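You operate a simulated robot arm through the tools that you are given. There is no shell and no other tool.

The job below is to be done with a simulated robot arm. You get a single attempt, and the scene is never put back.

Task
Tension the pump belt to the force on the belt card.
Fine: the pump stays locked off. Free the motor lock knob, tighten it after, shut the guard. Where these are worked on the way, their far stop is far enough and under half their travel is too little: belt guard, motor lock knob.

The check looks at the end state, three seconds after you hand in, the way a careful person would. Anything else that was tipped, shoved, dropped, spilled or broken makes it a failure.

Robot
A 7-joint arm with a three-finger gripper on a trunk, on a base that moves. Base frame: it is fixed to the floor where the robot stands at the start and does not move with it; the origin is under the middle of the robot, x ahead of it, y to its left, z up. Readings come in mm, degrees, newtons and seconds.
With the tool pointing down near the work surface it reaches from about 100 to 840 mm from the robot's upright axis, wherever it stands. Its first joint turns from -166.0 to 166.0 degrees. Places, roughly: belt guard [-200, 3400, 600]; belt pump [-100, 3400, 600]; motor lock knob [-100, 3400, 700]. Payload 2.69 kg.
The TCP is the grasp point between the finger pads, 29 mm short of the fingertips. In the tool frame z runs along the fingers and y along their closing line. The gripper opens to 120 mm; its body begins 78 mm behind the TCP.
Orientation is that of the tool frame in the base frame, as a unit quaternion [x, y, z, w]. With the fingers straight down and closing along the base's y, the tool's x points along the base's -x, its y along +y and its z along -z.

Tools
- The arm moves only by the tool drive_tool. Its argument "moves" is a list of rows, each an object (a shift or turn left out is 0, a gripper value left out holds the last) with "delta_pos": the shift along the tool's x, y, z in mm, a list of three; "delta_rot": the turn, a rotation vector about the tool's x, y, z in degrees, a list of three; "grip": the gripper command, from -1 (fully open) to 1 (shut), values between in proportion. In form: [{"delta_pos": [dx, dy, dz], "delta_rot": [rx, ry, rz], "grip": grip}, ...]. A call has 1 to 20 rows; each row shifts and turns the commanded pose from where the row before left it, along the tool's axes as they then stand. A row lasts 0.2 s, in which the tool goes at most 50 mm and 8.6 degrees; a call with a longer step from one row to the next is refused whole, and so is a gripper value outside its range. A pose out of reach is approached as far as the arm can. The call stops where the force on the tool passes 90 N (or 10 N more than at its start, if that is more) or the arm is blocked; 0.2 s more then pass. The fingers move at their own pace (about 136.2 mm/s each) and stop on an object; they squeeze with about 26 N. The grip force told is the motor's: it shows also when the fingers shut on nothing. Time passes only in rows, and 0.2 s behind the last, so rows that do not move let the fingers close. It gives the time, the measured TCP pose, the force on the tool (base axes), the opening and the grip force at its end, in the units of the frame above (readings bear some noise), with the torque about the TCP (base axes, N m) and any sound that the robot's microphone picked up.
- Cameras (640 x 400 px; columns grow to the right, rows downward): "scene" is now at [209.9, 185.1, 1501]; the picture's right is [-0.06, -1.00, 0.00], its down [-0.67, 0.04, -0.74] and it looks along [0.74, -0.04, -0.67] (base axes); focal length 288 px, centre (320, 200). "wrist" rides on the gripper at [63, 0, -104] in the tool frame; the picture's right is [0.00, 1.00, 0.00], its down [-0.83, 0.00, -0.56] and it looks along [-0.56, 0.00, 0.83] (tool axes); focal length 275 px, centre (320, 200). There is no depth. A picture from a camera that has moved, and an enlarged one, comes with that camera's place and axes in the base frame and with its lens.
- snapshot(camera): a new picture of that camera. It takes no simulated time.
- raise_lower(by): moves the trunk up (or, below 0, down) by that many mm; the arm and the scene camera ride with it, the base frame stays. It gives what a move gives, with no picture.
- steer(legs): drives the robot by 1 to 6 legs, each [ahead, left, turn to the left] in mm, mm and degrees, along the robot's own axes; the way and the turn of a leg run together, so that a leg with both is an arc; at most 1500 mm and 180 degrees a leg. The arm and the cameras ride along, it lands a little off, and it stops where it bumps. It gives what a move gives.
- turn_head(pan, tilt): turns the head with the scene camera to pan (to the left, within 143 degrees either way) and tilt (down, from -29 to 69), counted from straight ahead of the robot (the tilt from the chest, where the trunk bows). It gives what a move gives.
- zoom(camera, box): a new picture of the part [left, top, right, bottom] of that camera's present view, enlarged. It takes no simulated time.
- sign_off(): hands the job in; it is judged then, once.

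Nothing tells you exact positions but the pictures and the camera data. Unless the task says otherwise, let go and move clear before handing in.

The tools are called as a command line: name --argument value ..., lists and objects as JSON in quotes. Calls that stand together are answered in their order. drive_tool: Moves the arm, as the interface text tells. Its arguments: {"type":"object","properties":{"moves":{"type":"array"}},"required":["moves"]} The other tools are called the same way: raise_lower (by) moves the trunk up or down; steer (legs) drives the base; turn_head (pan, tilt) turns the head that bears the scene camera; snapshot (camera) takes a picture; zoom (camera, box) takes an enlarged picture of a part of a camera's view; sign_off () hands the job in.

At the start:

```text
t: 0.0
tcp_pos: [669.5, -215.1, 733.4]
ee_rot: [0.0, 1.0, 0.0, -0.001]
contact_force: [0.3, -0.1, -0.2]
torque: [-0.02, -0.03, 0.01]
width: 119.8
finger_force: 0.0
trunk travel left (down, up): [-500.0, 86.0]
robot x, y, heading: [-0.7, 0.8, -0.2]
head pan, tilt (commanded): [-3.4, 42.4]
```

scene: 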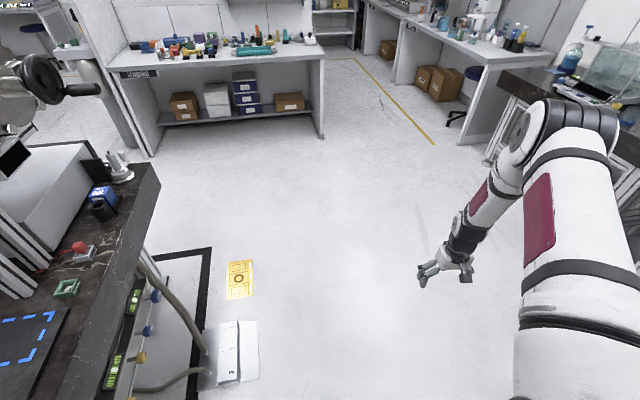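
wrist: 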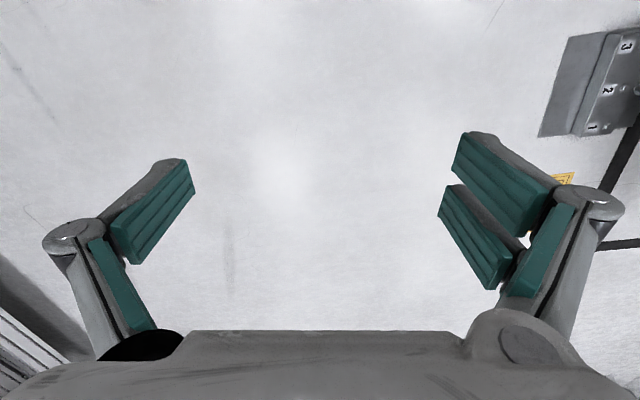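

The scene camera shows a lab with a bench on my left and a long bench on my right. The pump should be about 3.4 m to my left, so I'll turn the head that way to see it and plan the route.

turn_head --pan 90 --tilt 20

snapshot --camera "scene"

```text
t: 1.7
tcp_pos: [669.2, -214.8, 734.7]
ee_rot: [0.0, 1.0, 0.0, 0.0]
contact_force: [-0.4, 0.4, 0.2]
torque: [-0.02, 0.0, 0.01]
width: 120.2
finger_force: 0.1
trunk travel left (down, up): [-500.0, 86.0]
robot x, y, heading: [3.6, -2.8, -0.0]
head pan, tilt (commanded): [90.0, 20.0]
```

```text
taken
camera scene: at [126.8, 283.2, 1536.0], right [1.0, 0.0, 0.0], down [0.0, -0.34, -0.94], along [0.0, 0.94, -0.34], focal length 288 px, centre (320, 200)
```

scene: 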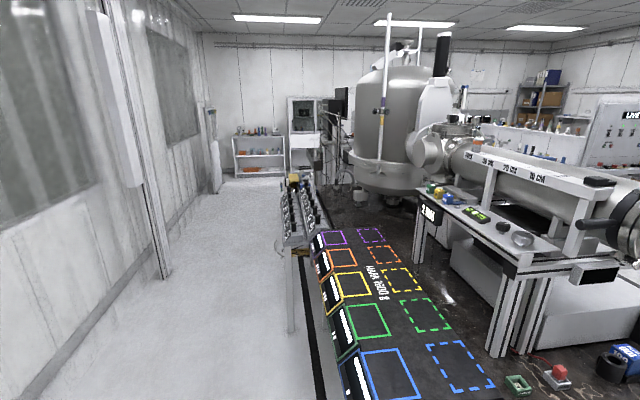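

The bench runs away from me along +y, with an open corridor on its left (negative x). The pump rig should be near pixel (298,184), so I'll zoom in there.

zoom --camera "scene" --box '[240, 130, 368, 210]'

zoom --camera "scene" --box '[200, 160, 400, 285]'

turn_head --pan 90 --tilt 60

snapshot --camera "scene"

turn_head --pan 140 --tilt 35

snapshot --camera "scene"

```text
5.00 times, centred on (304, 170) of scene
camera zoom: at [126.8, 283.2, 1536.0], right [1.0, 0.0, 0.0], down [0.0, -0.34, -0.94], along [0.0, 0.94, -0.34], focal length 1439 px, centre (400, 350)
```

zoom: 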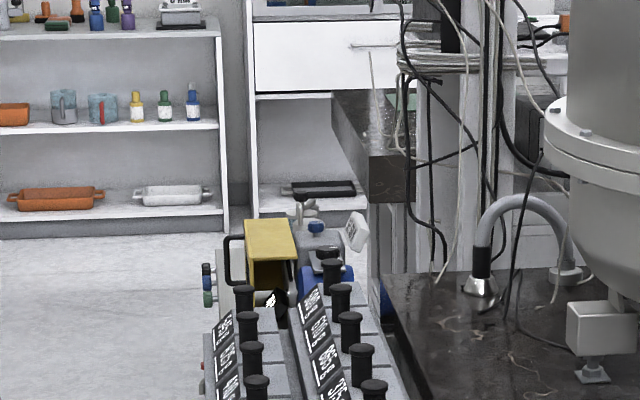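

```text
3.20 times, centred on (300, 222) of scene
camera zoom: at [126.8, 283.2, 1536.0], right [1.0, 0.0, 0.0], down [0.0, -0.34, -0.94], along [0.0, 0.94, -0.34], focal length 921 px, centre (384, 128)
```

zoom: 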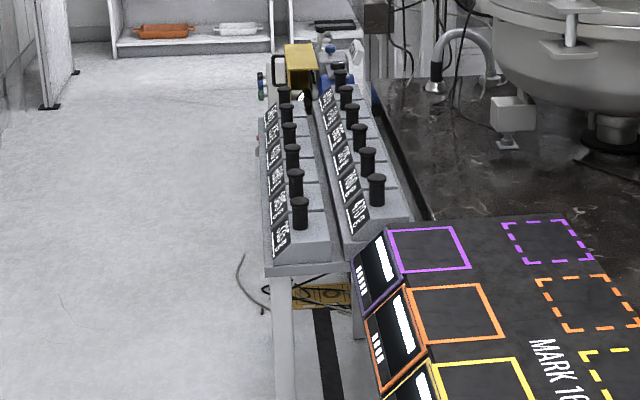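

```text
t: 2.8
tcp_pos: [669.9, -216.0, 735.3]
ee_rot: [-0.001, 1.0, 0.0, 0.0]
contact_force: [0.0, -0.2, -1.3]
torque: [-0.01, 0.0, -0.04]
width: 120.0
finger_force: 0.1
trunk travel left (down, up): [-500.0, 86.0]
robot x, y, heading: [1.4, 0.5, 0.2]
head pan, tilt (commanded): [90.0, 60.0]
```

```text
taken
camera scene: at [126.7, 256.8, 1477.9], right [1.0, 0.0, 0.0], down [0.0, -0.87, -0.5], along [0.0, 0.5, -0.87], focal length 288 px, centre (320, 200)
```

scene: 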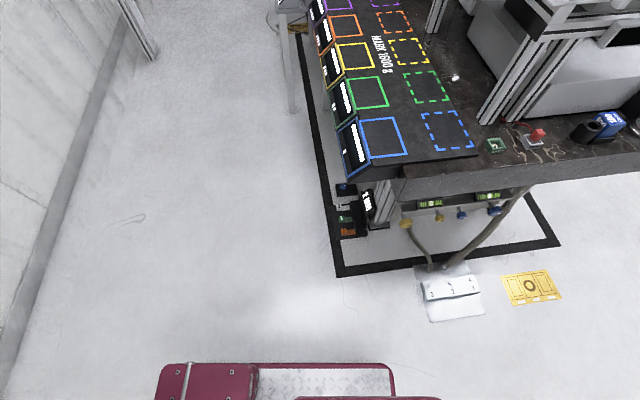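

```text
t: 3.9
tcp_pos: [670.6, -215.6, 734.7]
ee_rot: [-0.001, 1.0, 0.0, 0.0]
contact_force: [0.2, -0.3, 0.0]
torque: [0.02, -0.01, -0.01]
width: 120.1
finger_force: 0.1
trunk travel left (down, up): [-500.0, 86.0]
robot x, y, heading: [-1.9, 1.0, -0.1]
head pan, tilt (commanded): [140.0, 35.0]
```

```text
taken
camera scene: at [59.3, 246.7, 1512.1], right [0.64, 0.77, 0.0], down [0.44, -0.37, -0.82], along [-0.63, 0.53, -0.57], focal length 288 px, centre (320, 200)
```

scene: 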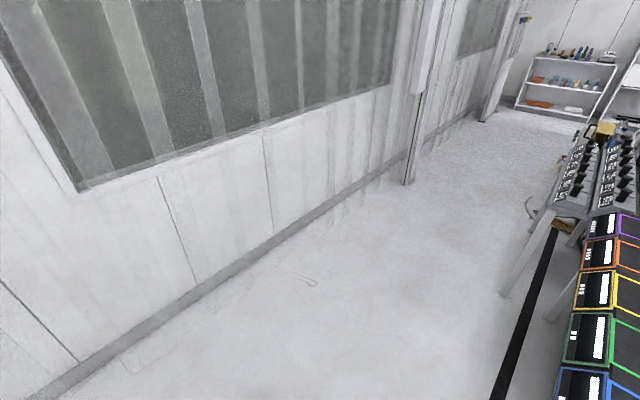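

The corridor runs from the wall at about x=-1400 (with a post at (-1270, 2470)) to the rig's side at about x=-100. I'll back up, turn left to face +y, and drive down the corridor in stages so the pump ends up on my right, on the arm's side.

steer --legs '[[-620, 0, 0], [0, 0, 90]]'

turn_head --pan -10 --tilt 35

snapshot --camera "scene"

```text
t: 7.0
tcp_pos: [126.3, -207.2, 734.7]
ee_rot: [-0.004, 1.0, 0.0, 0.0]
contact_force: [0.7, 0.5, -0.4]
torque: [0.0, -0.02, 0.01]
width: 119.9
finger_force: 0.0
trunk travel left (down, up): [-500.0, 86.0]
robot x, y, heading: [-542.5, 5.7, 0.8]
head pan, tilt (commanded): [140.0, 35.0]
stopped in leg 1: the robot was blocked; the commanded pose is now the measured one
```

```text
t: 9.3
tcp_pos: [126.4, -206.7, 734.2]
ee_rot: [-0.003, 1.0, -0.002, -0.001]
contact_force: [0.1, 0.6, 0.1]
torque: [0.01, 0.01, 0.02]
width: 119.9
finger_force: 0.0
trunk travel left (down, up): [-500.0, 86.0]
robot x, y, heading: [-546.7, 6.2, 0.6]
head pan, tilt (commanded): [-10.0, 35.0]
```

```text
taken
camera scene: at [-332.4, 180.9, 1512.2], right [-0.16, -0.99, 0.0], down [-0.57, 0.09, -0.82], along [0.81, -0.13, -0.57], focal length 288 px, centre (320, 200)
```

scene: 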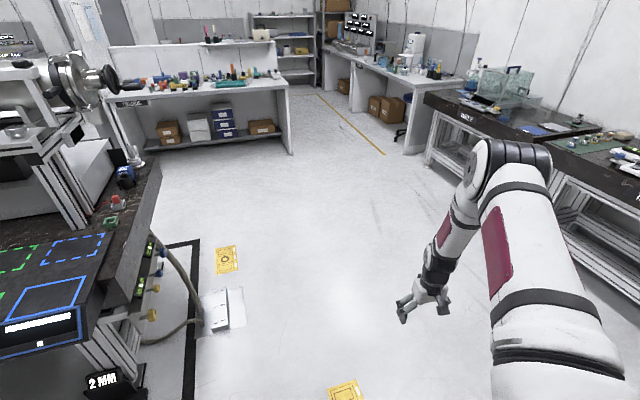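

I was blocked while backing up, at about x=-543. I'll look behind me on both sides before going on.

turn_head --pan 143 --tilt 60

snapshot --camera "scene"

turn_head --pan -143 --tilt 50

snapshot --camera "scene"

```text
t: 11.7
tcp_pos: [127.1, -207.7, 734.3]
ee_rot: [-0.005, 1.0, -0.001, 0.0]
contact_force: [0.3, 0.1, 0.8]
torque: [-0.01, -0.02, 0.01]
width: 119.9
finger_force: 0.0
trunk travel left (down, up): [-500.0, 86.0]
robot x, y, heading: [-550.6, 5.6, 0.7]
head pan, tilt (commanded): [143.0, 60.0]
```

```text
taken
camera scene: at [-472.9, 234.9, 1477.9], right [0.59, 0.8, 0.0], down [0.7, -0.51, -0.5], along [-0.4, 0.3, -0.87], focal length 288 px, centre (320, 200)
```

scene: 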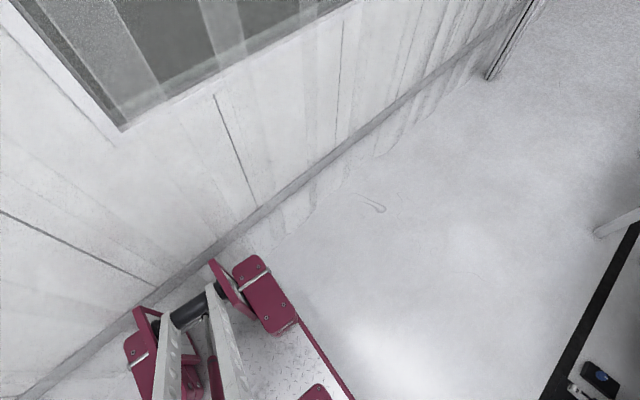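

```text
t: 15.7
tcp_pos: [127.8, -207.4, 733.4]
ee_rot: [-0.003, 1.0, 0.0, -0.001]
contact_force: [0.5, 0.0, 0.0]
torque: [0.01, 0.0, -0.01]
width: 120.0
finger_force: 0.0
trunk travel left (down, up): [-500.0, 86.0]
robot x, y, heading: [-542.6, 1.1, 0.6]
head pan, tilt (commanded): [-143.0, 50.0]
```

```text
taken
camera scene: at [-480.3, 148.3, 1490.4], right [-0.61, 0.79, 0.0], down [0.61, 0.47, -0.64], along [-0.51, -0.39, -0.77], focal length 288 px, centre (320, 200)
```

scene: 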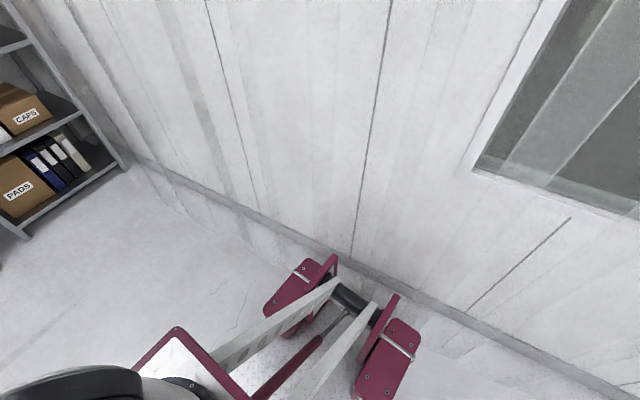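

The rear fins are near the wall, which slants closer to me here. I'll move forward a little and then turn left on the spot.

steer --legs '[[110, 0, 0], [0, 0, 90]]'

turn_head --pan -10 --tilt 40

snapshot --camera "scene"

```text
t: 20.7
tcp_pos: [-221.4, 676.7, 735.0]
ee_rot: [0.71, -0.704, 0.0, 0.0]
contact_force: [0.1, -0.4, 0.5]
torque: [-0.03, 0.0, 0.0]
width: 120.1
finger_force: 0.0
trunk travel left (down, up): [-500.0, 86.0]
robot x, y, heading: [-427.6, 6.4, 90.7]
head pan, tilt (commanded): [-143.0, 50.0]
```

```text
t: 22.8
tcp_pos: [-221.9, 676.8, 734.0]
ee_rot: [0.71, -0.705, 0.001, -0.001]
contact_force: [0.2, -0.1, -1.1]
torque: [0.05, -0.03, 0.01]
width: 119.8
finger_force: 0.1
trunk travel left (down, up): [-500.0, 86.0]
robot x, y, heading: [-432.4, 4.6, 90.3]
head pan, tilt (commanded): [-10.0, 40.0]
```

```text
taken
camera scene: at [-608.1, 212.7, 1504.6], right [0.99, -0.16, 0.0], down [-0.1, -0.63, -0.77], along [0.12, 0.76, -0.64], focal length 288 px, centre (320, 200)
```

scene: 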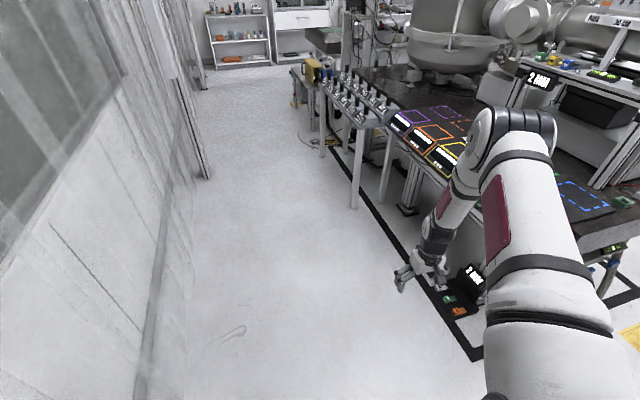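

I'm now facing down the corridor. I'll shift left about 280 mm to clear the rig, then drive forward in steps.

steer --legs '[[0, 280, 0], [1500, 0, 0]]'

turn_head --pan -15 --tilt 35

snapshot --camera "scene"

```text
t: 31.8
tcp_pos: [-534.4, 2175.7, 734.4]
ee_rot: [0.716, -0.698, 0.001, -0.001]
contact_force: [-0.6, -0.4, -0.2]
torque: [0.02, 0.0, 0.03]
width: 120.2
finger_force: 0.0
trunk travel left (down, up): [-500.0, 86.0]
robot x, y, heading: [-735.6, 1503.7, 91.5]
head pan, tilt (commanded): [-10.0, 40.0]
```

```text
t: 32.5
tcp_pos: [-534.3, 2176.6, 735.3]
ee_rot: [0.715, -0.699, 0.001, 0.0]
contact_force: [-0.4, -0.4, -0.3]
torque: [0.02, 0.0, 0.01]
width: 119.9
finger_force: 0.0
trunk travel left (down, up): [-500.0, 86.0]
robot x, y, heading: [-733.9, 1502.8, 91.5]
head pan, tilt (commanded): [-15.0, 35.0]
```

```text
taken
camera scene: at [-906.5, 1708.0, 1512.1], right [0.97, -0.23, 0.0], down [-0.13, -0.56, -0.82], along [0.19, 0.8, -0.57], focal length 288 px, centre (320, 200)
```

scene: 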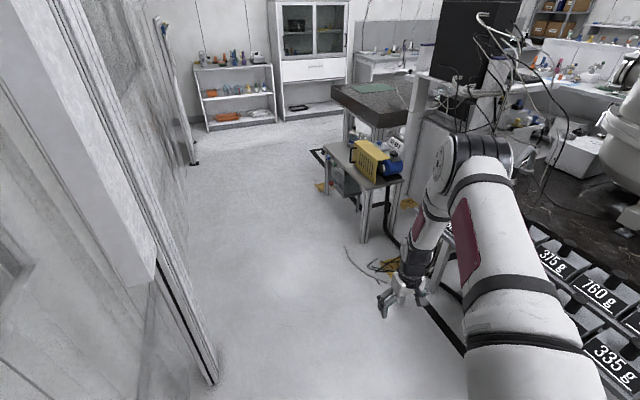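

The pump rig with its yellow guard sits on a small table ahead and to the right. I'll zoom in on it.

zoom --camera "scene" --box '[310, 110, 438, 190]'

zoom --camera "scene" --box '[340, 130, 412, 175]'

```text
5.00 times, centred on (374, 150) of scene
camera zoom: at [-906.5, 1708.0, 1512.1], right [0.97, -0.23, 0.0], down [-0.13, -0.56, -0.82], along [0.19, 0.8, -0.57], focal length 1439 px, centre (50, 450)
```

zoom: 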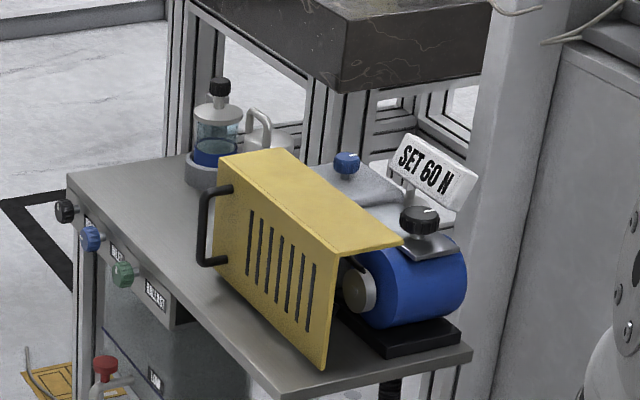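

```text
8.89 times, centred on (376, 152) of scene
camera zoom: at [-906.5, 1708.0, 1512.1], right [0.97, -0.23, 0.0], down [-0.13, -0.56, -0.82], along [0.19, 0.8, -0.57], focal length 2559 px, centre (-178, 622)
```

zoom: 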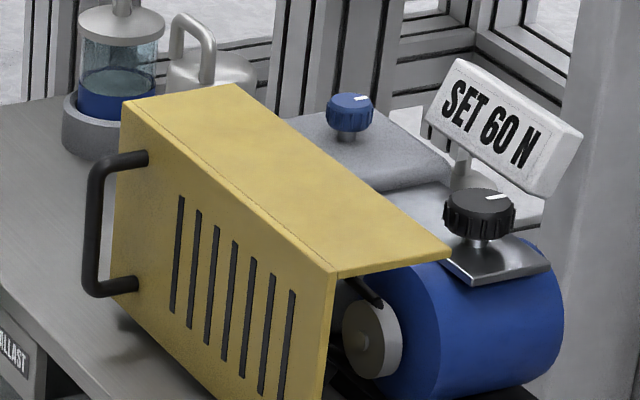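

The belt card reads "SET 60 N". The guard is a yellow box with a black handle, the motor is blue with a black lock knob on top, and a blue knob sits further back. I'll drive closer and look again.

steer --legs '[[1400, 0, 0]]'

turn_head --pan -55 --tilt 40

snapshot --camera "scene"

```text
t: 39.4
tcp_pos: [-588.7, 3575.2, 734.4]
ee_rot: [0.721, -0.693, 0.0, 0.0]
contact_force: [-0.4, -0.1, 1.2]
torque: [-0.01, -0.03, 0.0]
width: 120.1
finger_force: 0.1
trunk travel left (down, up): [-500.0, 86.0]
robot x, y, heading: [-778.7, 2898.7, 92.2]
head pan, tilt (commanded): [-15.0, 35.0]
```

```text
t: 40.5
tcp_pos: [-589.9, 3574.9, 734.6]
ee_rot: [0.72, -0.694, 0.001, -0.001]
contact_force: [0.1, 0.1, 0.9]
torque: [-0.01, 0.04, 0.01]
width: 119.9
finger_force: 0.2
trunk travel left (down, up): [-500.0, 86.0]
robot x, y, heading: [-782.8, 2895.7, 92.5]
head pan, tilt (commanded): [-55.0, 40.0]
```

```text
taken
camera scene: at [-907.2, 3067.6, 1504.6], right [0.61, -0.8, 0.0], down [-0.51, -0.39, -0.77], along [0.61, 0.46, -0.64], focal length 288 px, centre (320, 200)
```

scene: 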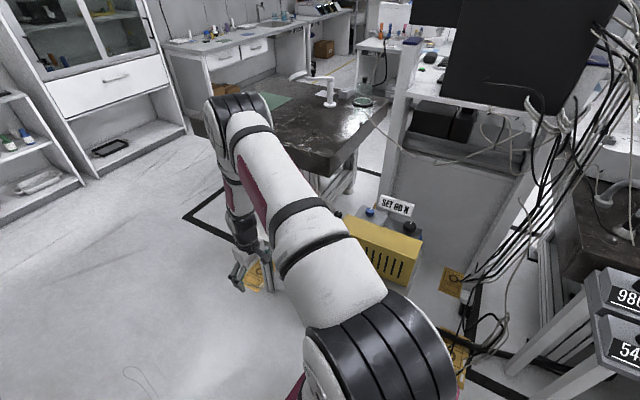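

The arm blocks the head camera's view of the pump from here. I'll drive further on so the pump is directly to my right, then look again.

steer --legs '[[430, 0, 0], [0, 0, 5]]'

turn_head --pan -90 --tilt 45

snapshot --camera "scene"

snapshot --camera "wrist"

```text
t: 43.6
tcp_pos: [-664.9, 4019.4, 734.8]
ee_rot: [0.749, -0.663, 0.0, -0.001]
contact_force: [0.5, 0.0, 0.2]
torque: [0.01, -0.01, -0.02]
width: 120.1
finger_force: 0.1
trunk travel left (down, up): [-500.0, 86.0]
robot x, y, heading: [-798.9, 3329.2, 96.9]
head pan, tilt (commanded): [-55.0, 40.0]
```

```text
t: 44.6
tcp_pos: [-664.0, 4019.4, 735.4]
ee_rot: [0.749, -0.663, 0.001, 0.0]
contact_force: [0.3, 0.6, -0.4]
torque: [0.01, 0.0, -0.01]
width: 120.0
finger_force: 0.1
trunk travel left (down, up): [-500.0, 86.0]
robot x, y, heading: [-799.4, 3327.7, 97.1]
head pan, tilt (commanded): [-90.0, 45.0]
```

```text
taken
camera scene: at [-919.6, 3439.5, 1497.3], right [0.12, -0.99, 0.0], down [-0.7, -0.09, -0.71], along [0.7, 0.09, -0.71], focal length 288 px, centre (320, 200)
```

scene: 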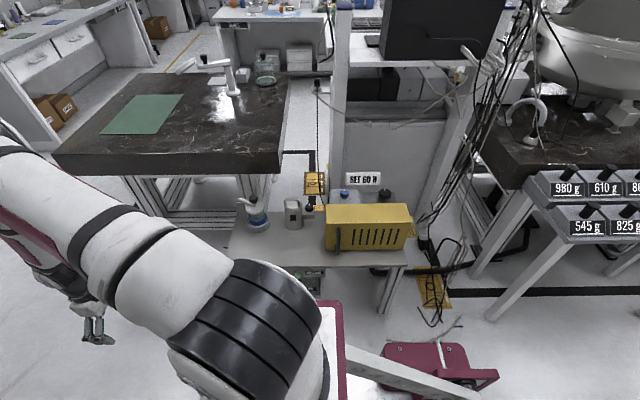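

```text
taken
camera wrist: at [-656.3, 3954.2, 838.0], right [-0.99, -0.13, 0.0], down [-0.11, 0.82, 0.56], along [-0.07, 0.55, -0.83], focal length 275 px, centre (320, 200)
```

wrist: 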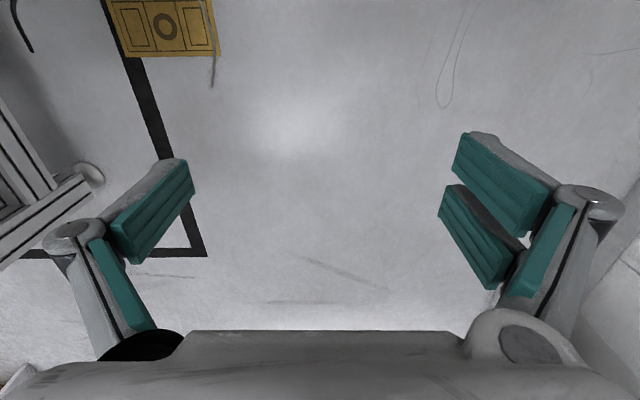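

The pump is now in clear view to my right. I'll zoom in for detail.

zoom --camera "scene" --box '[312, 165, 424, 255]'

zoom --camera "scene" --box '[225, 165, 425, 315]'

zoom --camera "scene" --box '[330, 165, 410, 225]'

```text
4.44 times, centred on (368, 210) of scene
camera zoom: at [-919.6, 3439.5, 1497.3], right [0.12, -0.99, 0.0], down [-0.7, -0.09, -0.71], along [0.7, 0.09, -0.71], focal length 1280 px, centre (107, 156)
```

zoom: 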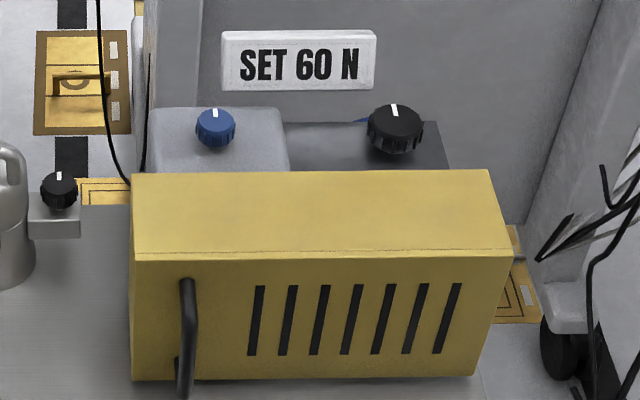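

```text
2.67 times, centred on (325, 240) of scene
camera zoom: at [-919.6, 3439.5, 1497.3], right [0.12, -0.99, 0.0], down [-0.7, -0.09, -0.71], along [0.7, 0.09, -0.71], focal length 768 px, centre (307, 93)
```

zoom: 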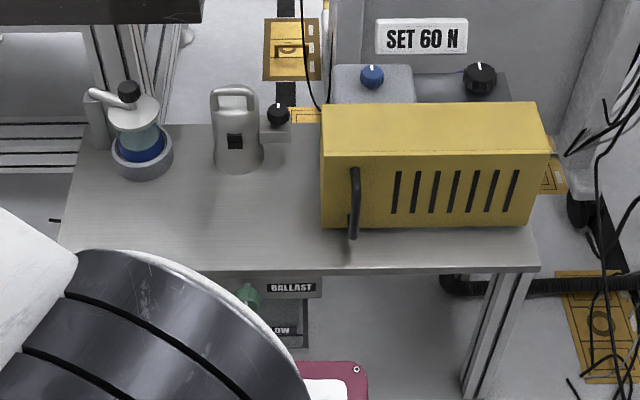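

```text
6.67 times, centred on (370, 195) of scene
camera zoom: at [-919.6, 3439.5, 1497.3], right [0.12, -0.99, 0.0], down [-0.7, -0.09, -0.71], along [0.7, 0.09, -0.71], focal length 1919 px, centre (-13, 233)
```

zoom: 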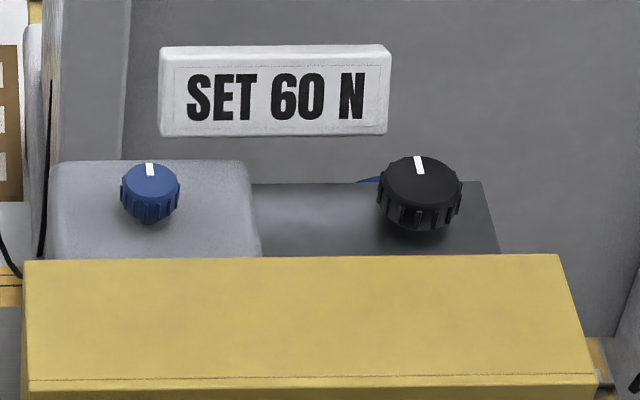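

I triangulate the black lock knob at about (-28, 3279, 675), the blue knob at (-62, 3444, 682), and the guard front from (-185, 3186) to (-228, 3503) with its top at z≈682. Next I'll raise the arm and swing it in front of the pump to look with the wrist camera.

drive_tool --moves '[{"delta_pos": [0, 0, -45]}, {"delta_pos": [0, 0, -45]}, {"delta_pos": [0, 0, -45]}, {"delta_pos": [46.0, -11.9, 0], "delta_rot": [0, 0, 8.2]}, {"delta_pos": [43.8, -18.3, 0], "delta_rot": [0, 0, 8.2]}, {"delta_pos": [40.8, -24.4, 0], "delta_rot": [0, 0, 8.2]}, {"delta_pos": [36.9, -30.0, 0], "delta_rot": [0, 0, 8.2]}, {"delta_pos": [32.2, -34.9, 0], "delta_rot": [0, 0, 8.2]}, {"delta_pos": [26.9, -39.1, 0], "delta_rot": [0, 0, 8.2]}, {"delta_pos": [21.0, -42.6, 0], "delta_rot": [0, 0, 8.2]}, {"delta_pos": [14.8, -45.1, 0], "delta_rot": [0, 0, 8.2]}, {"delta_pos": [8.2, -46.8, 0], "delta_rot": [0, 0, 8.2]}, {"delta_pos": [1.4, -47.5, 0], "delta_rot": [0, 0, 8.2]}, {"delta_pos": [-5.4, -47.2, 0], "delta_rot": [0, 0, 8.2]}, {"delta_pos": [-12, -45.9, 0]}, {"delta_pos": [-12, -45.9, 0]}, {"delta_pos": [-12, -45.9, 0]}]'

snapshot --camera "wrist"

snapshot --camera "scene"

```text
t: 48.2
tcp_pos: [-419.1, 3401.2, 870.3]
ee_rot: [-0.06, 0.998, 0.0, 0.0]
contact_force: [0.5, 0.3, 0.0]
torque: [-0.06, -0.01, 0.01]
width: 120.0
finger_force: 0.1
trunk travel left (down, up): [-500.0, 86.0]
robot x, y, heading: [-795.8, 3332.6, 97.3]
head pan, tilt (commanded): [-90.0, 45.0]
```

```text
taken
camera wrist: at [-481.5, 3390.6, 973.8], right [-0.12, 0.99, 0.0], down [0.82, 0.1, 0.56], along [0.55, 0.07, -0.83], focal length 275 px, centre (320, 200)
```

wrist: 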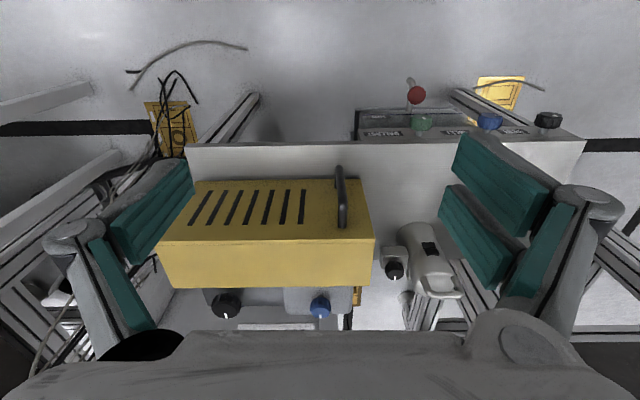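

```text
taken
camera scene: at [-919.7, 3439.8, 1497.3], right [0.12, -0.99, 0.0], down [-0.7, -0.09, -0.71], along [0.7, 0.09, -0.71], focal length 288 px, centre (320, 200)
```

scene: 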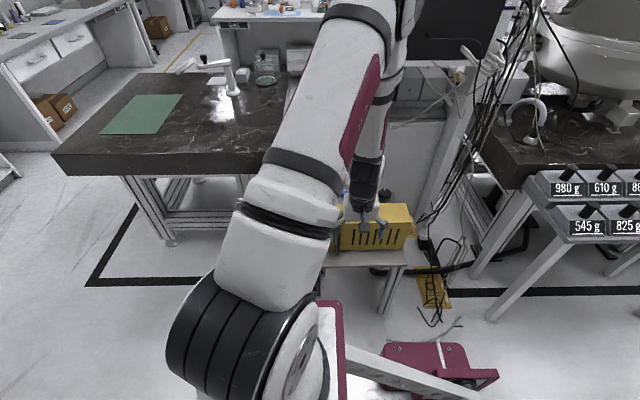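

The wrist view shows the guard with its handle, the knobs behind it, and a panel on the table front with labelled knobs. I'll zoom in on these.

zoom --camera "wrist" --box '[150, 150, 390, 330]'

zoom --camera "wrist" --box '[340, 70, 600, 200]'

zoom --camera "wrist" --box '[180, 270, 400, 340]'

zoom --camera "wrist" --box '[360, 200, 500, 310]'

```text
2.22 times, centred on (270, 240) of wrist
camera zoom: at [-481.5, 3390.6, 973.8], right [-0.12, 0.99, 0.0], down [0.82, 0.1, 0.56], along [0.55, 0.07, -0.83], focal length 612 px, centre (431, 111)
```

zoom: 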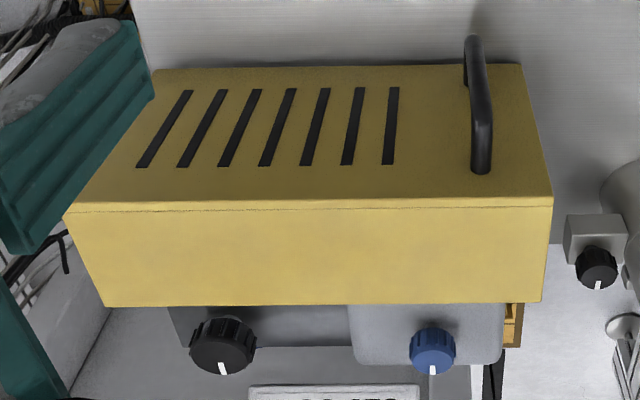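

```text
2.46 times, centred on (470, 135) of wrist
camera zoom: at [-481.5, 3390.6, 973.8], right [-0.12, 0.99, 0.0], down [0.82, 0.1, 0.56], along [0.55, 0.07, -0.83], focal length 678 px, centre (-49, 360)
```

zoom: 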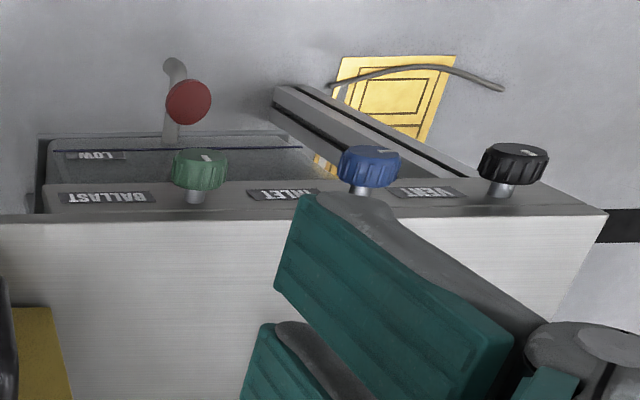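

```text
2.91 times, centred on (290, 305) of wrist
camera zoom: at [-481.5, 3390.6, 973.8], right [-0.12, 0.99, 0.0], down [0.82, 0.1, 0.56], along [0.55, 0.07, -0.83], focal length 801 px, centre (407, -106)
```

zoom: 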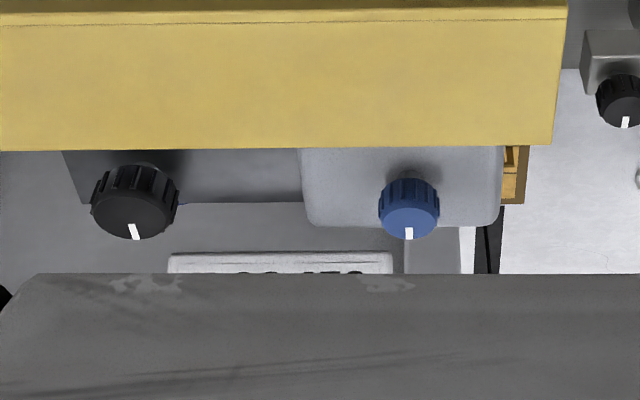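

```text
3.64 times, centred on (430, 255) of wrist
camera zoom: at [-481.5, 3390.6, 973.8], right [-0.12, 0.99, 0.0], down [0.82, 0.1, 0.56], along [0.55, 0.07, -0.83], focal length 1001 px, centre (-80, 0)
```

zoom: 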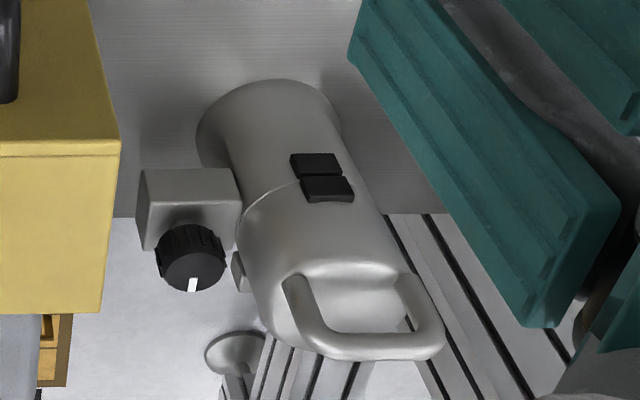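

The front panel carries VENT, INLET and BALLAST knobs plus a red tap, none of which I should touch. I still need to know how the guard opens, so I'll zoom into its right end and handle area with the scene camera.

zoom --camera "scene" --box '[385, 195, 433, 225]'

zoom --camera "scene" --box '[370, 215, 434, 255]'

zoom --camera "wrist" --box '[150, 170, 230, 290]'

```text
13.33 times, centred on (409, 210) of scene
camera zoom: at [-919.7, 3439.8, 1497.3], right [0.12, -0.99, 0.0], down [-0.7, -0.09, -0.71], along [0.7, 0.09, -0.71], focal length 3838 px, centre (-867, 67)
```

zoom: 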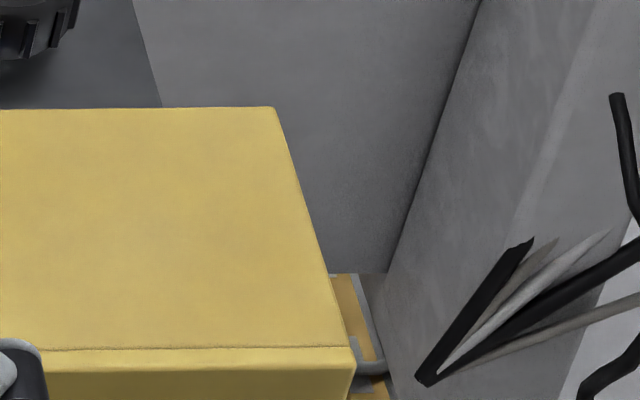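

```text
10.00 times, centred on (402, 235) of scene
camera zoom: at [-919.7, 3439.8, 1497.3], right [0.12, -0.99, 0.0], down [-0.7, -0.09, -0.71], along [0.7, 0.09, -0.71], focal length 2879 px, centre (-500, -150)
```

zoom: 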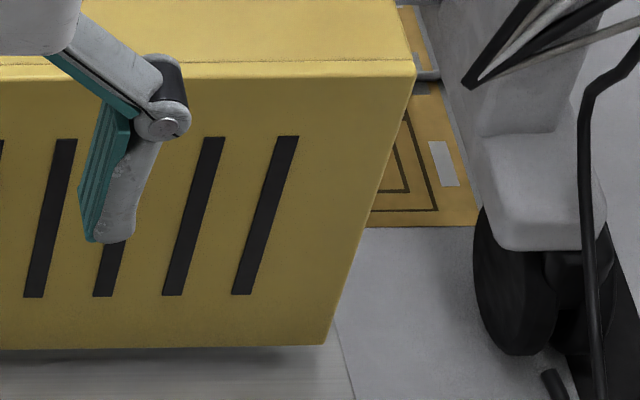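

```text
3.33 times, centred on (190, 230) of wrist
camera zoom: at [-481.5, 3390.6, 973.8], right [-0.12, 0.99, 0.0], down [0.82, 0.1, 0.56], along [0.55, 0.07, -0.83], focal length 918 px, centre (753, 100)
```

zoom: 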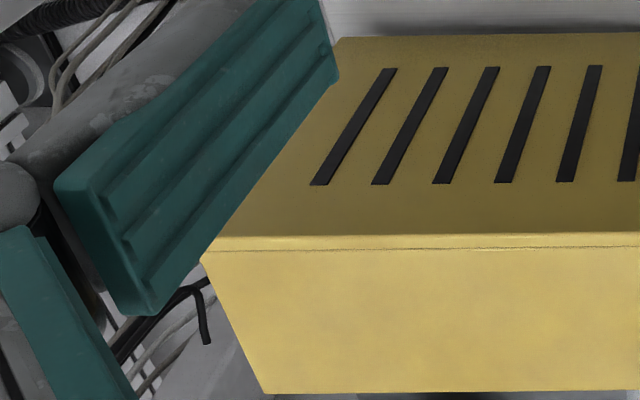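

No hinge is visible on the outside, but a vertical handle at the left end suggests the guard swings about its right end. The handle bar is at about (-267, 3449) and spans z≈550–655. I'll tilt the tool about 50° toward it and move to a pre-grasp pose.

drive_tool --moves '[{"delta_rot": [0, -8.4, 0], "grip": -1}, {"delta_rot": [0, -8.4, 0]}, {"delta_rot": [0, -8.4, 0]}, {"delta_rot": [0, -8.4, 0]}, {"delta_rot": [0, -8.4, 0]}, {"delta_rot": [0, -8, 0]}, {"delta_pos": [20.9, 5.7, 34.6]}, {"delta_pos": [20.9, 5.7, 34.6]}, {"delta_pos": [20.9, 5.7, 34.6]}, {"delta_pos": [20.9, 5.7, 34.6]}]'

snapshot --camera "wrist"

snapshot --camera "scene"

```text
t: 50.4
tcp_pos: [-369.3, 3431.2, 715.4]
ee_rot: [-0.053, 0.904, 0.024, 0.423]
contact_force: [0.2, 0.6, -0.1]
torque: [0.05, 0.01, 0.02]
width: 119.7
finger_force: 0.1
trunk travel left (down, up): [-500.0, 86.0]
robot x, y, heading: [-795.7, 3326.6, 97.1]
head pan, tilt (commanded): [-90.0, 45.0]
```

```text
taken
camera wrist: at [-490.2, 3414.1, 733.1], right [-0.12, 0.99, 0.0], down [0.1, 0.02, 0.99], along [0.99, 0.12, -0.11], focal length 275 px, centre (320, 200)
```

wrist: 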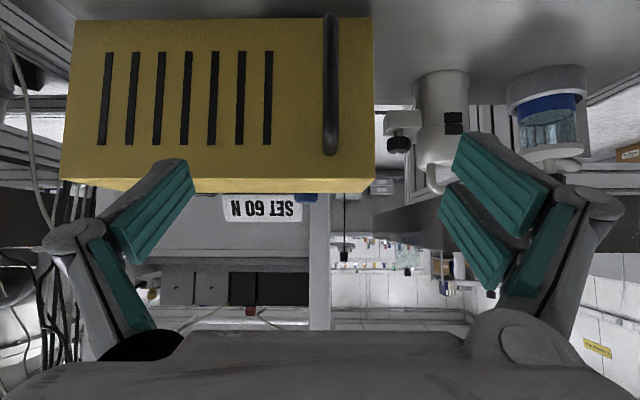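

```text
taken
camera scene: at [-919.7, 3439.1, 1497.4], right [0.12, -0.99, 0.0], down [-0.7, -0.09, -0.71], along [0.7, 0.09, -0.71], focal length 288 px, centre (320, 200)
```

scene: 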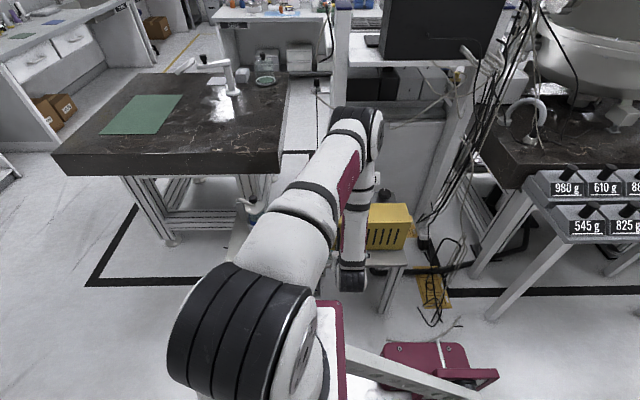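

The handle bar is confirmed at y≈3450. I'll move in so the bar sits between the open fingers, and check before closing.

drive_tool --moves '[{"delta_pos": [5, 1.8, 37]}, {"delta_pos": [5, 1.8, 37]}, {"delta_pos": [5, 1.8, 37]}, {"delta_pos": [5, 1.8, 36]}]'

snapshot --camera "wrist"

```text
t: 51.4
tcp_pos: [-272.7, 3448.3, 607.2]
ee_rot: [-0.054, 0.904, 0.025, 0.423]
contact_force: [-0.3, 0.3, -0.1]
torque: [-0.01, -0.01, -0.01]
width: 119.9
finger_force: 0.0
trunk travel left (down, up): [-500.0, 86.0]
robot x, y, heading: [-796.9, 3328.3, 97.1]
head pan, tilt (commanded): [-90.0, 45.0]
```

```text
taken
camera wrist: at [-391.9, 3431.7, 625.0], right [-0.12, 0.99, 0.0], down [0.1, 0.02, 0.99], along [0.99, 0.12, -0.11], focal length 275 px, centre (320, 200)
```

wrist: 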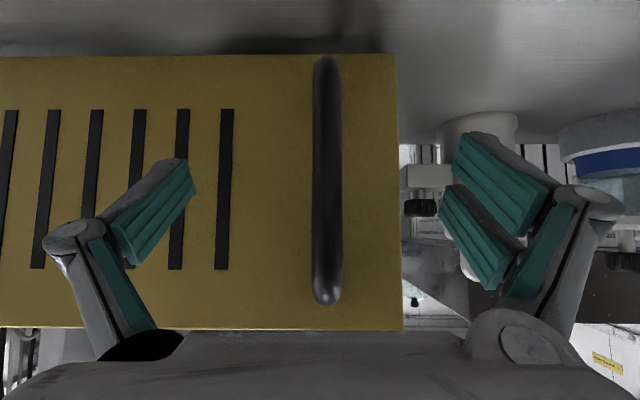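

The bar lies between the fingers, so I'll close on it.

drive_tool --moves '[{"grip": 1}, {"grip": 1}, {"grip": 1}, {"grip": 1}]'

snapshot --camera "wrist"

```text
t: 52.4
tcp_pos: [-274.9, 3452.1, 607.6]
ee_rot: [-0.055, 0.904, 0.028, 0.422]
contact_force: [-7.0, 21.1, 3.9]
torque: [1.19, -0.02, 0.08]
width: 13.4
finger_force: 40.0
trunk travel left (down, up): [-500.0, 86.0]
robot x, y, heading: [-798.2, 3324.6, 97.0]
head pan, tilt (commanded): [-90.0, 45.0]
```

```text
taken
camera wrist: at [-392.6, 3434.4, 624.8], right [-0.12, 0.99, 0.0], down [0.11, 0.01, 0.99], along [0.99, 0.12, -0.11], focal length 275 px, centre (320, 200)
```

wrist: 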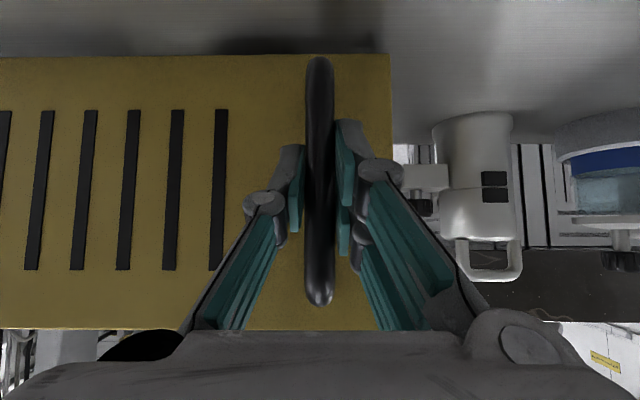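

The handle is gripped with a 13 mm opening. I'll recentre slightly and pull outward a little to feel which way the guard moves.

drive_tool --moves '[{"delta_pos": [0, 4, 0]}, {"delta_pos": [5.1, 0, -6.1]}, {"delta_pos": [5.1, 0, -6.1]}, {"delta_pos": [0, 0, 0]}]'

snapshot --camera "wrist"

```text
t: 53.4
tcp_pos: [-289.2, 3447.3, 606.4]
ee_rot: [-0.053, 0.905, 0.023, 0.421]
contact_force: [3.9, -10.0, -9.8]
torque: [0.47, 0.74, -0.05]
width: 13.2
finger_force: 39.6
trunk travel left (down, up): [-500.0, 86.0]
robot x, y, heading: [-799.4, 3327.3, 97.1]
head pan, tilt (commanded): [-90.0, 45.0]
```

```text
taken
camera wrist: at [-407.8, 3430.6, 625.1], right [-0.12, 0.99, -0.01], down [0.11, 0.02, 0.99], along [0.99, 0.12, -0.11], focal length 275 px, centre (320, 200)
```

wrist: 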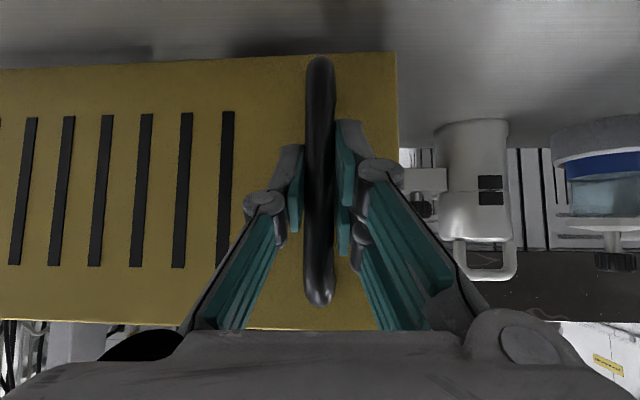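

The guard swings like a door about its right end; the right side stays put while the left comes toward me. I'll follow that arc around a hinge near (-185, 3186), turning the gripper with it.

drive_tool --moves '[{"delta_pos": [12.1, -4.4, -14.5], "delta_rot": [-3.06, 0, -2.57]}, {"delta_pos": [12.1, -4.4, -14.5], "delta_rot": [-3.06, 0, -2.57]}, {"delta_pos": [12.1, -4.4, -14.5], "delta_rot": [-3.06, 0, -2.57]}, {"delta_pos": [12.1, -4.4, -14.5], "delta_rot": [-3.06, 0, -2.57]}, {"delta_pos": [12.1, -4.4, -14.5], "delta_rot": [-3.06, 0, -2.57]}, {"delta_pos": [12.1, -4.4, -14.5], "delta_rot": [-3.06, 0, -2.57]}]'

snapshot --camera "wrist"

snapshot --camera "scene"

```text
t: 54.8
tcp_pos: [-383.2, 3386.8, 608.6]
ee_rot: [-0.238, 0.874, 0.105, 0.411]
contact_force: [43.8, -45.9, -23.9]
torque: [-0.04, -0.09, -0.27]
width: 13.5
finger_force: 40.9
trunk travel left (down, up): [-500.0, 86.0]
robot x, y, heading: [-796.5, 3328.5, 97.1]
head pan, tilt (commanded): [-90.0, 45.0]
```

```text
taken
camera wrist: at [-487.2, 3324.1, 626.3], right [-0.51, 0.86, -0.02], down [0.08, 0.07, 0.99], along [0.86, 0.5, -0.1], focal length 275 px, centre (320, 200)
```

wrist: 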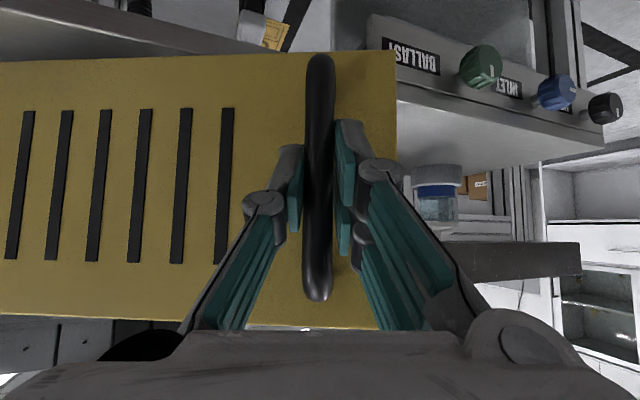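

```text
taken
camera scene: at [-917.7, 3438.3, 1497.6], right [0.12, -0.99, 0.0], down [-0.7, -0.09, -0.71], along [0.7, 0.09, -0.71], focal length 288 px, centre (320, 200)
```

scene: 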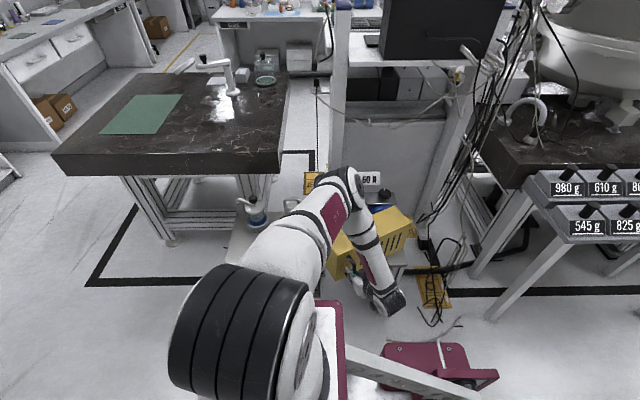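

There is about 60 N of inward radial force, so I'm pulling slightly outside the true arc. I'll correct inward and continue opening.

drive_tool --moves '[{"delta_pos": [-1.0, -6.8, 1.2]}, {"delta_pos": [11.9, -5.3, -14.2], "delta_rot": [-3.06, 0, -2.57]}, {"delta_pos": [11.9, -5.3, -14.2], "delta_rot": [-3.06, 0, -2.57]}, {"delta_pos": [11.9, -5.3, -14.2], "delta_rot": [-3.06, 0, -2.57]}, {"delta_pos": [11.9, -5.3, -14.2], "delta_rot": [-3.06, 0, -2.57]}, {"delta_pos": [11.9, -5.3, -14.2], "delta_rot": [-3.06, 0, -2.57]}]'

snapshot --camera "wrist"

```text
t: 56.2
tcp_pos: [-439.6, 3308.5, 607.2]
ee_rot: [-0.389, 0.817, 0.181, 0.385]
contact_force: [10.1, -4.9, 31.8]
torque: [0.61, 0.26, -0.08]
width: 13.6
finger_force: 39.4
trunk travel left (down, up): [-500.0, 86.0]
robot x, y, heading: [-798.8, 3326.6, 96.9]
head pan, tilt (commanded): [-90.0, 45.0]
```

```text
taken
camera wrist: at [-515.2, 3213.3, 625.3], right [-0.78, 0.63, -0.01], down [0.06, 0.09, 0.99], along [0.63, 0.77, -0.1], focal length 275 px, centre (320, 200)
```

wrist: 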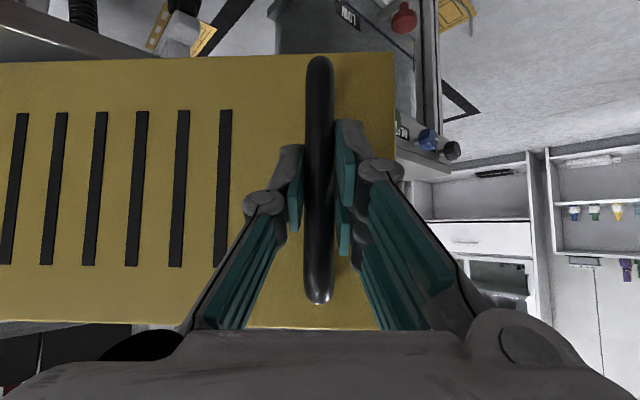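

The guard is open about 47° with modest forces. I'll lift slightly to relieve the vertical force and continue.

drive_tool --moves '[{"delta_pos": [-2.3, 0, -1.9]}, {"delta_pos": [11.9, -5.0, -14.2], "delta_rot": [-3.06, 0, -2.57]}, {"delta_pos": [11.9, -5.0, -14.2], "delta_rot": [-3.06, 0, -2.57]}, {"delta_pos": [11.9, -5.0, -14.2], "delta_rot": [-3.06, 0, -2.57]}, {"delta_pos": [11.9, -5.0, -14.2], "delta_rot": [-3.06, 0, -2.57]}, {"delta_pos": [11.9, -5.0, -14.2], "delta_rot": [-3.06, 0, -2.57]}]'

snapshot --camera "wrist"

snapshot --camera "scene"

```text
t: 57.6
tcp_pos: [-464.9, 3217.8, 608.5]
ee_rot: [-0.526, 0.738, 0.244, 0.345]
contact_force: [22.7, -3.8, -25.8]
torque: [-0.02, 0.3, -0.15]
width: 13.4
finger_force: 39.9
trunk travel left (down, up): [-500.0, 86.0]
robot x, y, heading: [-796.7, 3330.1, 97.2]
head pan, tilt (commanded): [-90.0, 45.0]
```

```text
taken
camera wrist: at [-505.2, 3102.5, 627.4], right [-0.95, 0.33, -0.01], down [0.03, 0.1, 0.99], along [0.32, 0.94, -0.11], focal length 275 px, centre (320, 200)
```

wrist: 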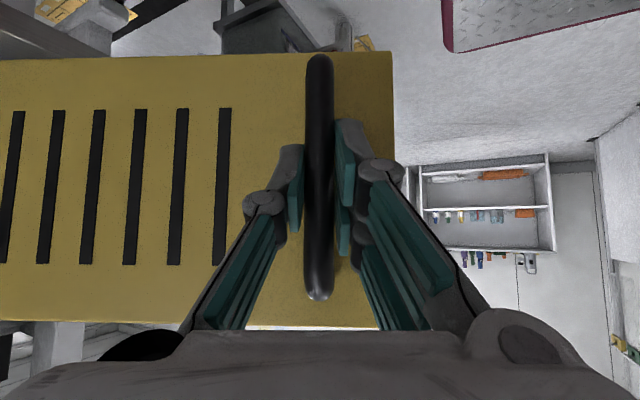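

```text
taken
camera scene: at [-918.5, 3439.3, 1497.4], right [0.12, -0.99, 0.0], down [-0.7, -0.09, -0.71], along [0.7, 0.09, -0.71], focal length 288 px, centre (320, 200)
```

scene: 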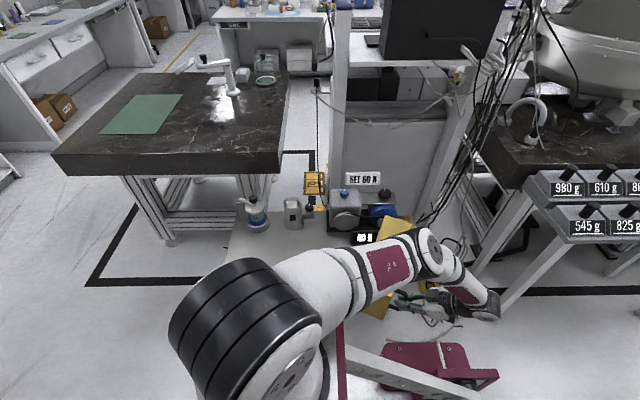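

Opening the guard has exposed the pulleys, the motor and a small display showing a force in N. I'll zoom in on it.

zoom --camera "scene" --box '[320, 170, 416, 250]'

zoom --camera "scene" --box '[325, 185, 405, 250]'

```text
5.00 times, centred on (368, 210) of scene
camera zoom: at [-918.5, 3439.3, 1497.4], right [0.12, -0.99, 0.0], down [-0.7, -0.09, -0.71], along [0.7, 0.09, -0.71], focal length 1439 px, centre (80, 150)
```

zoom: 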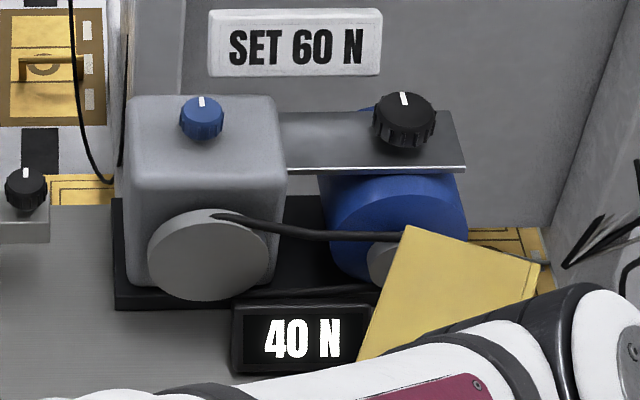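

```text
6.15 times, centred on (365, 218) of scene
camera zoom: at [-918.5, 3439.3, 1497.4], right [0.12, -0.99, 0.0], down [-0.7, -0.09, -0.71], along [0.7, 0.09, -0.71], focal length 1772 px, centre (43, 92)
```

zoom: 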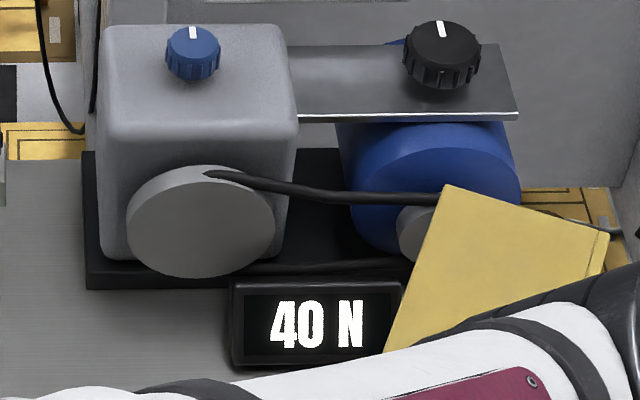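

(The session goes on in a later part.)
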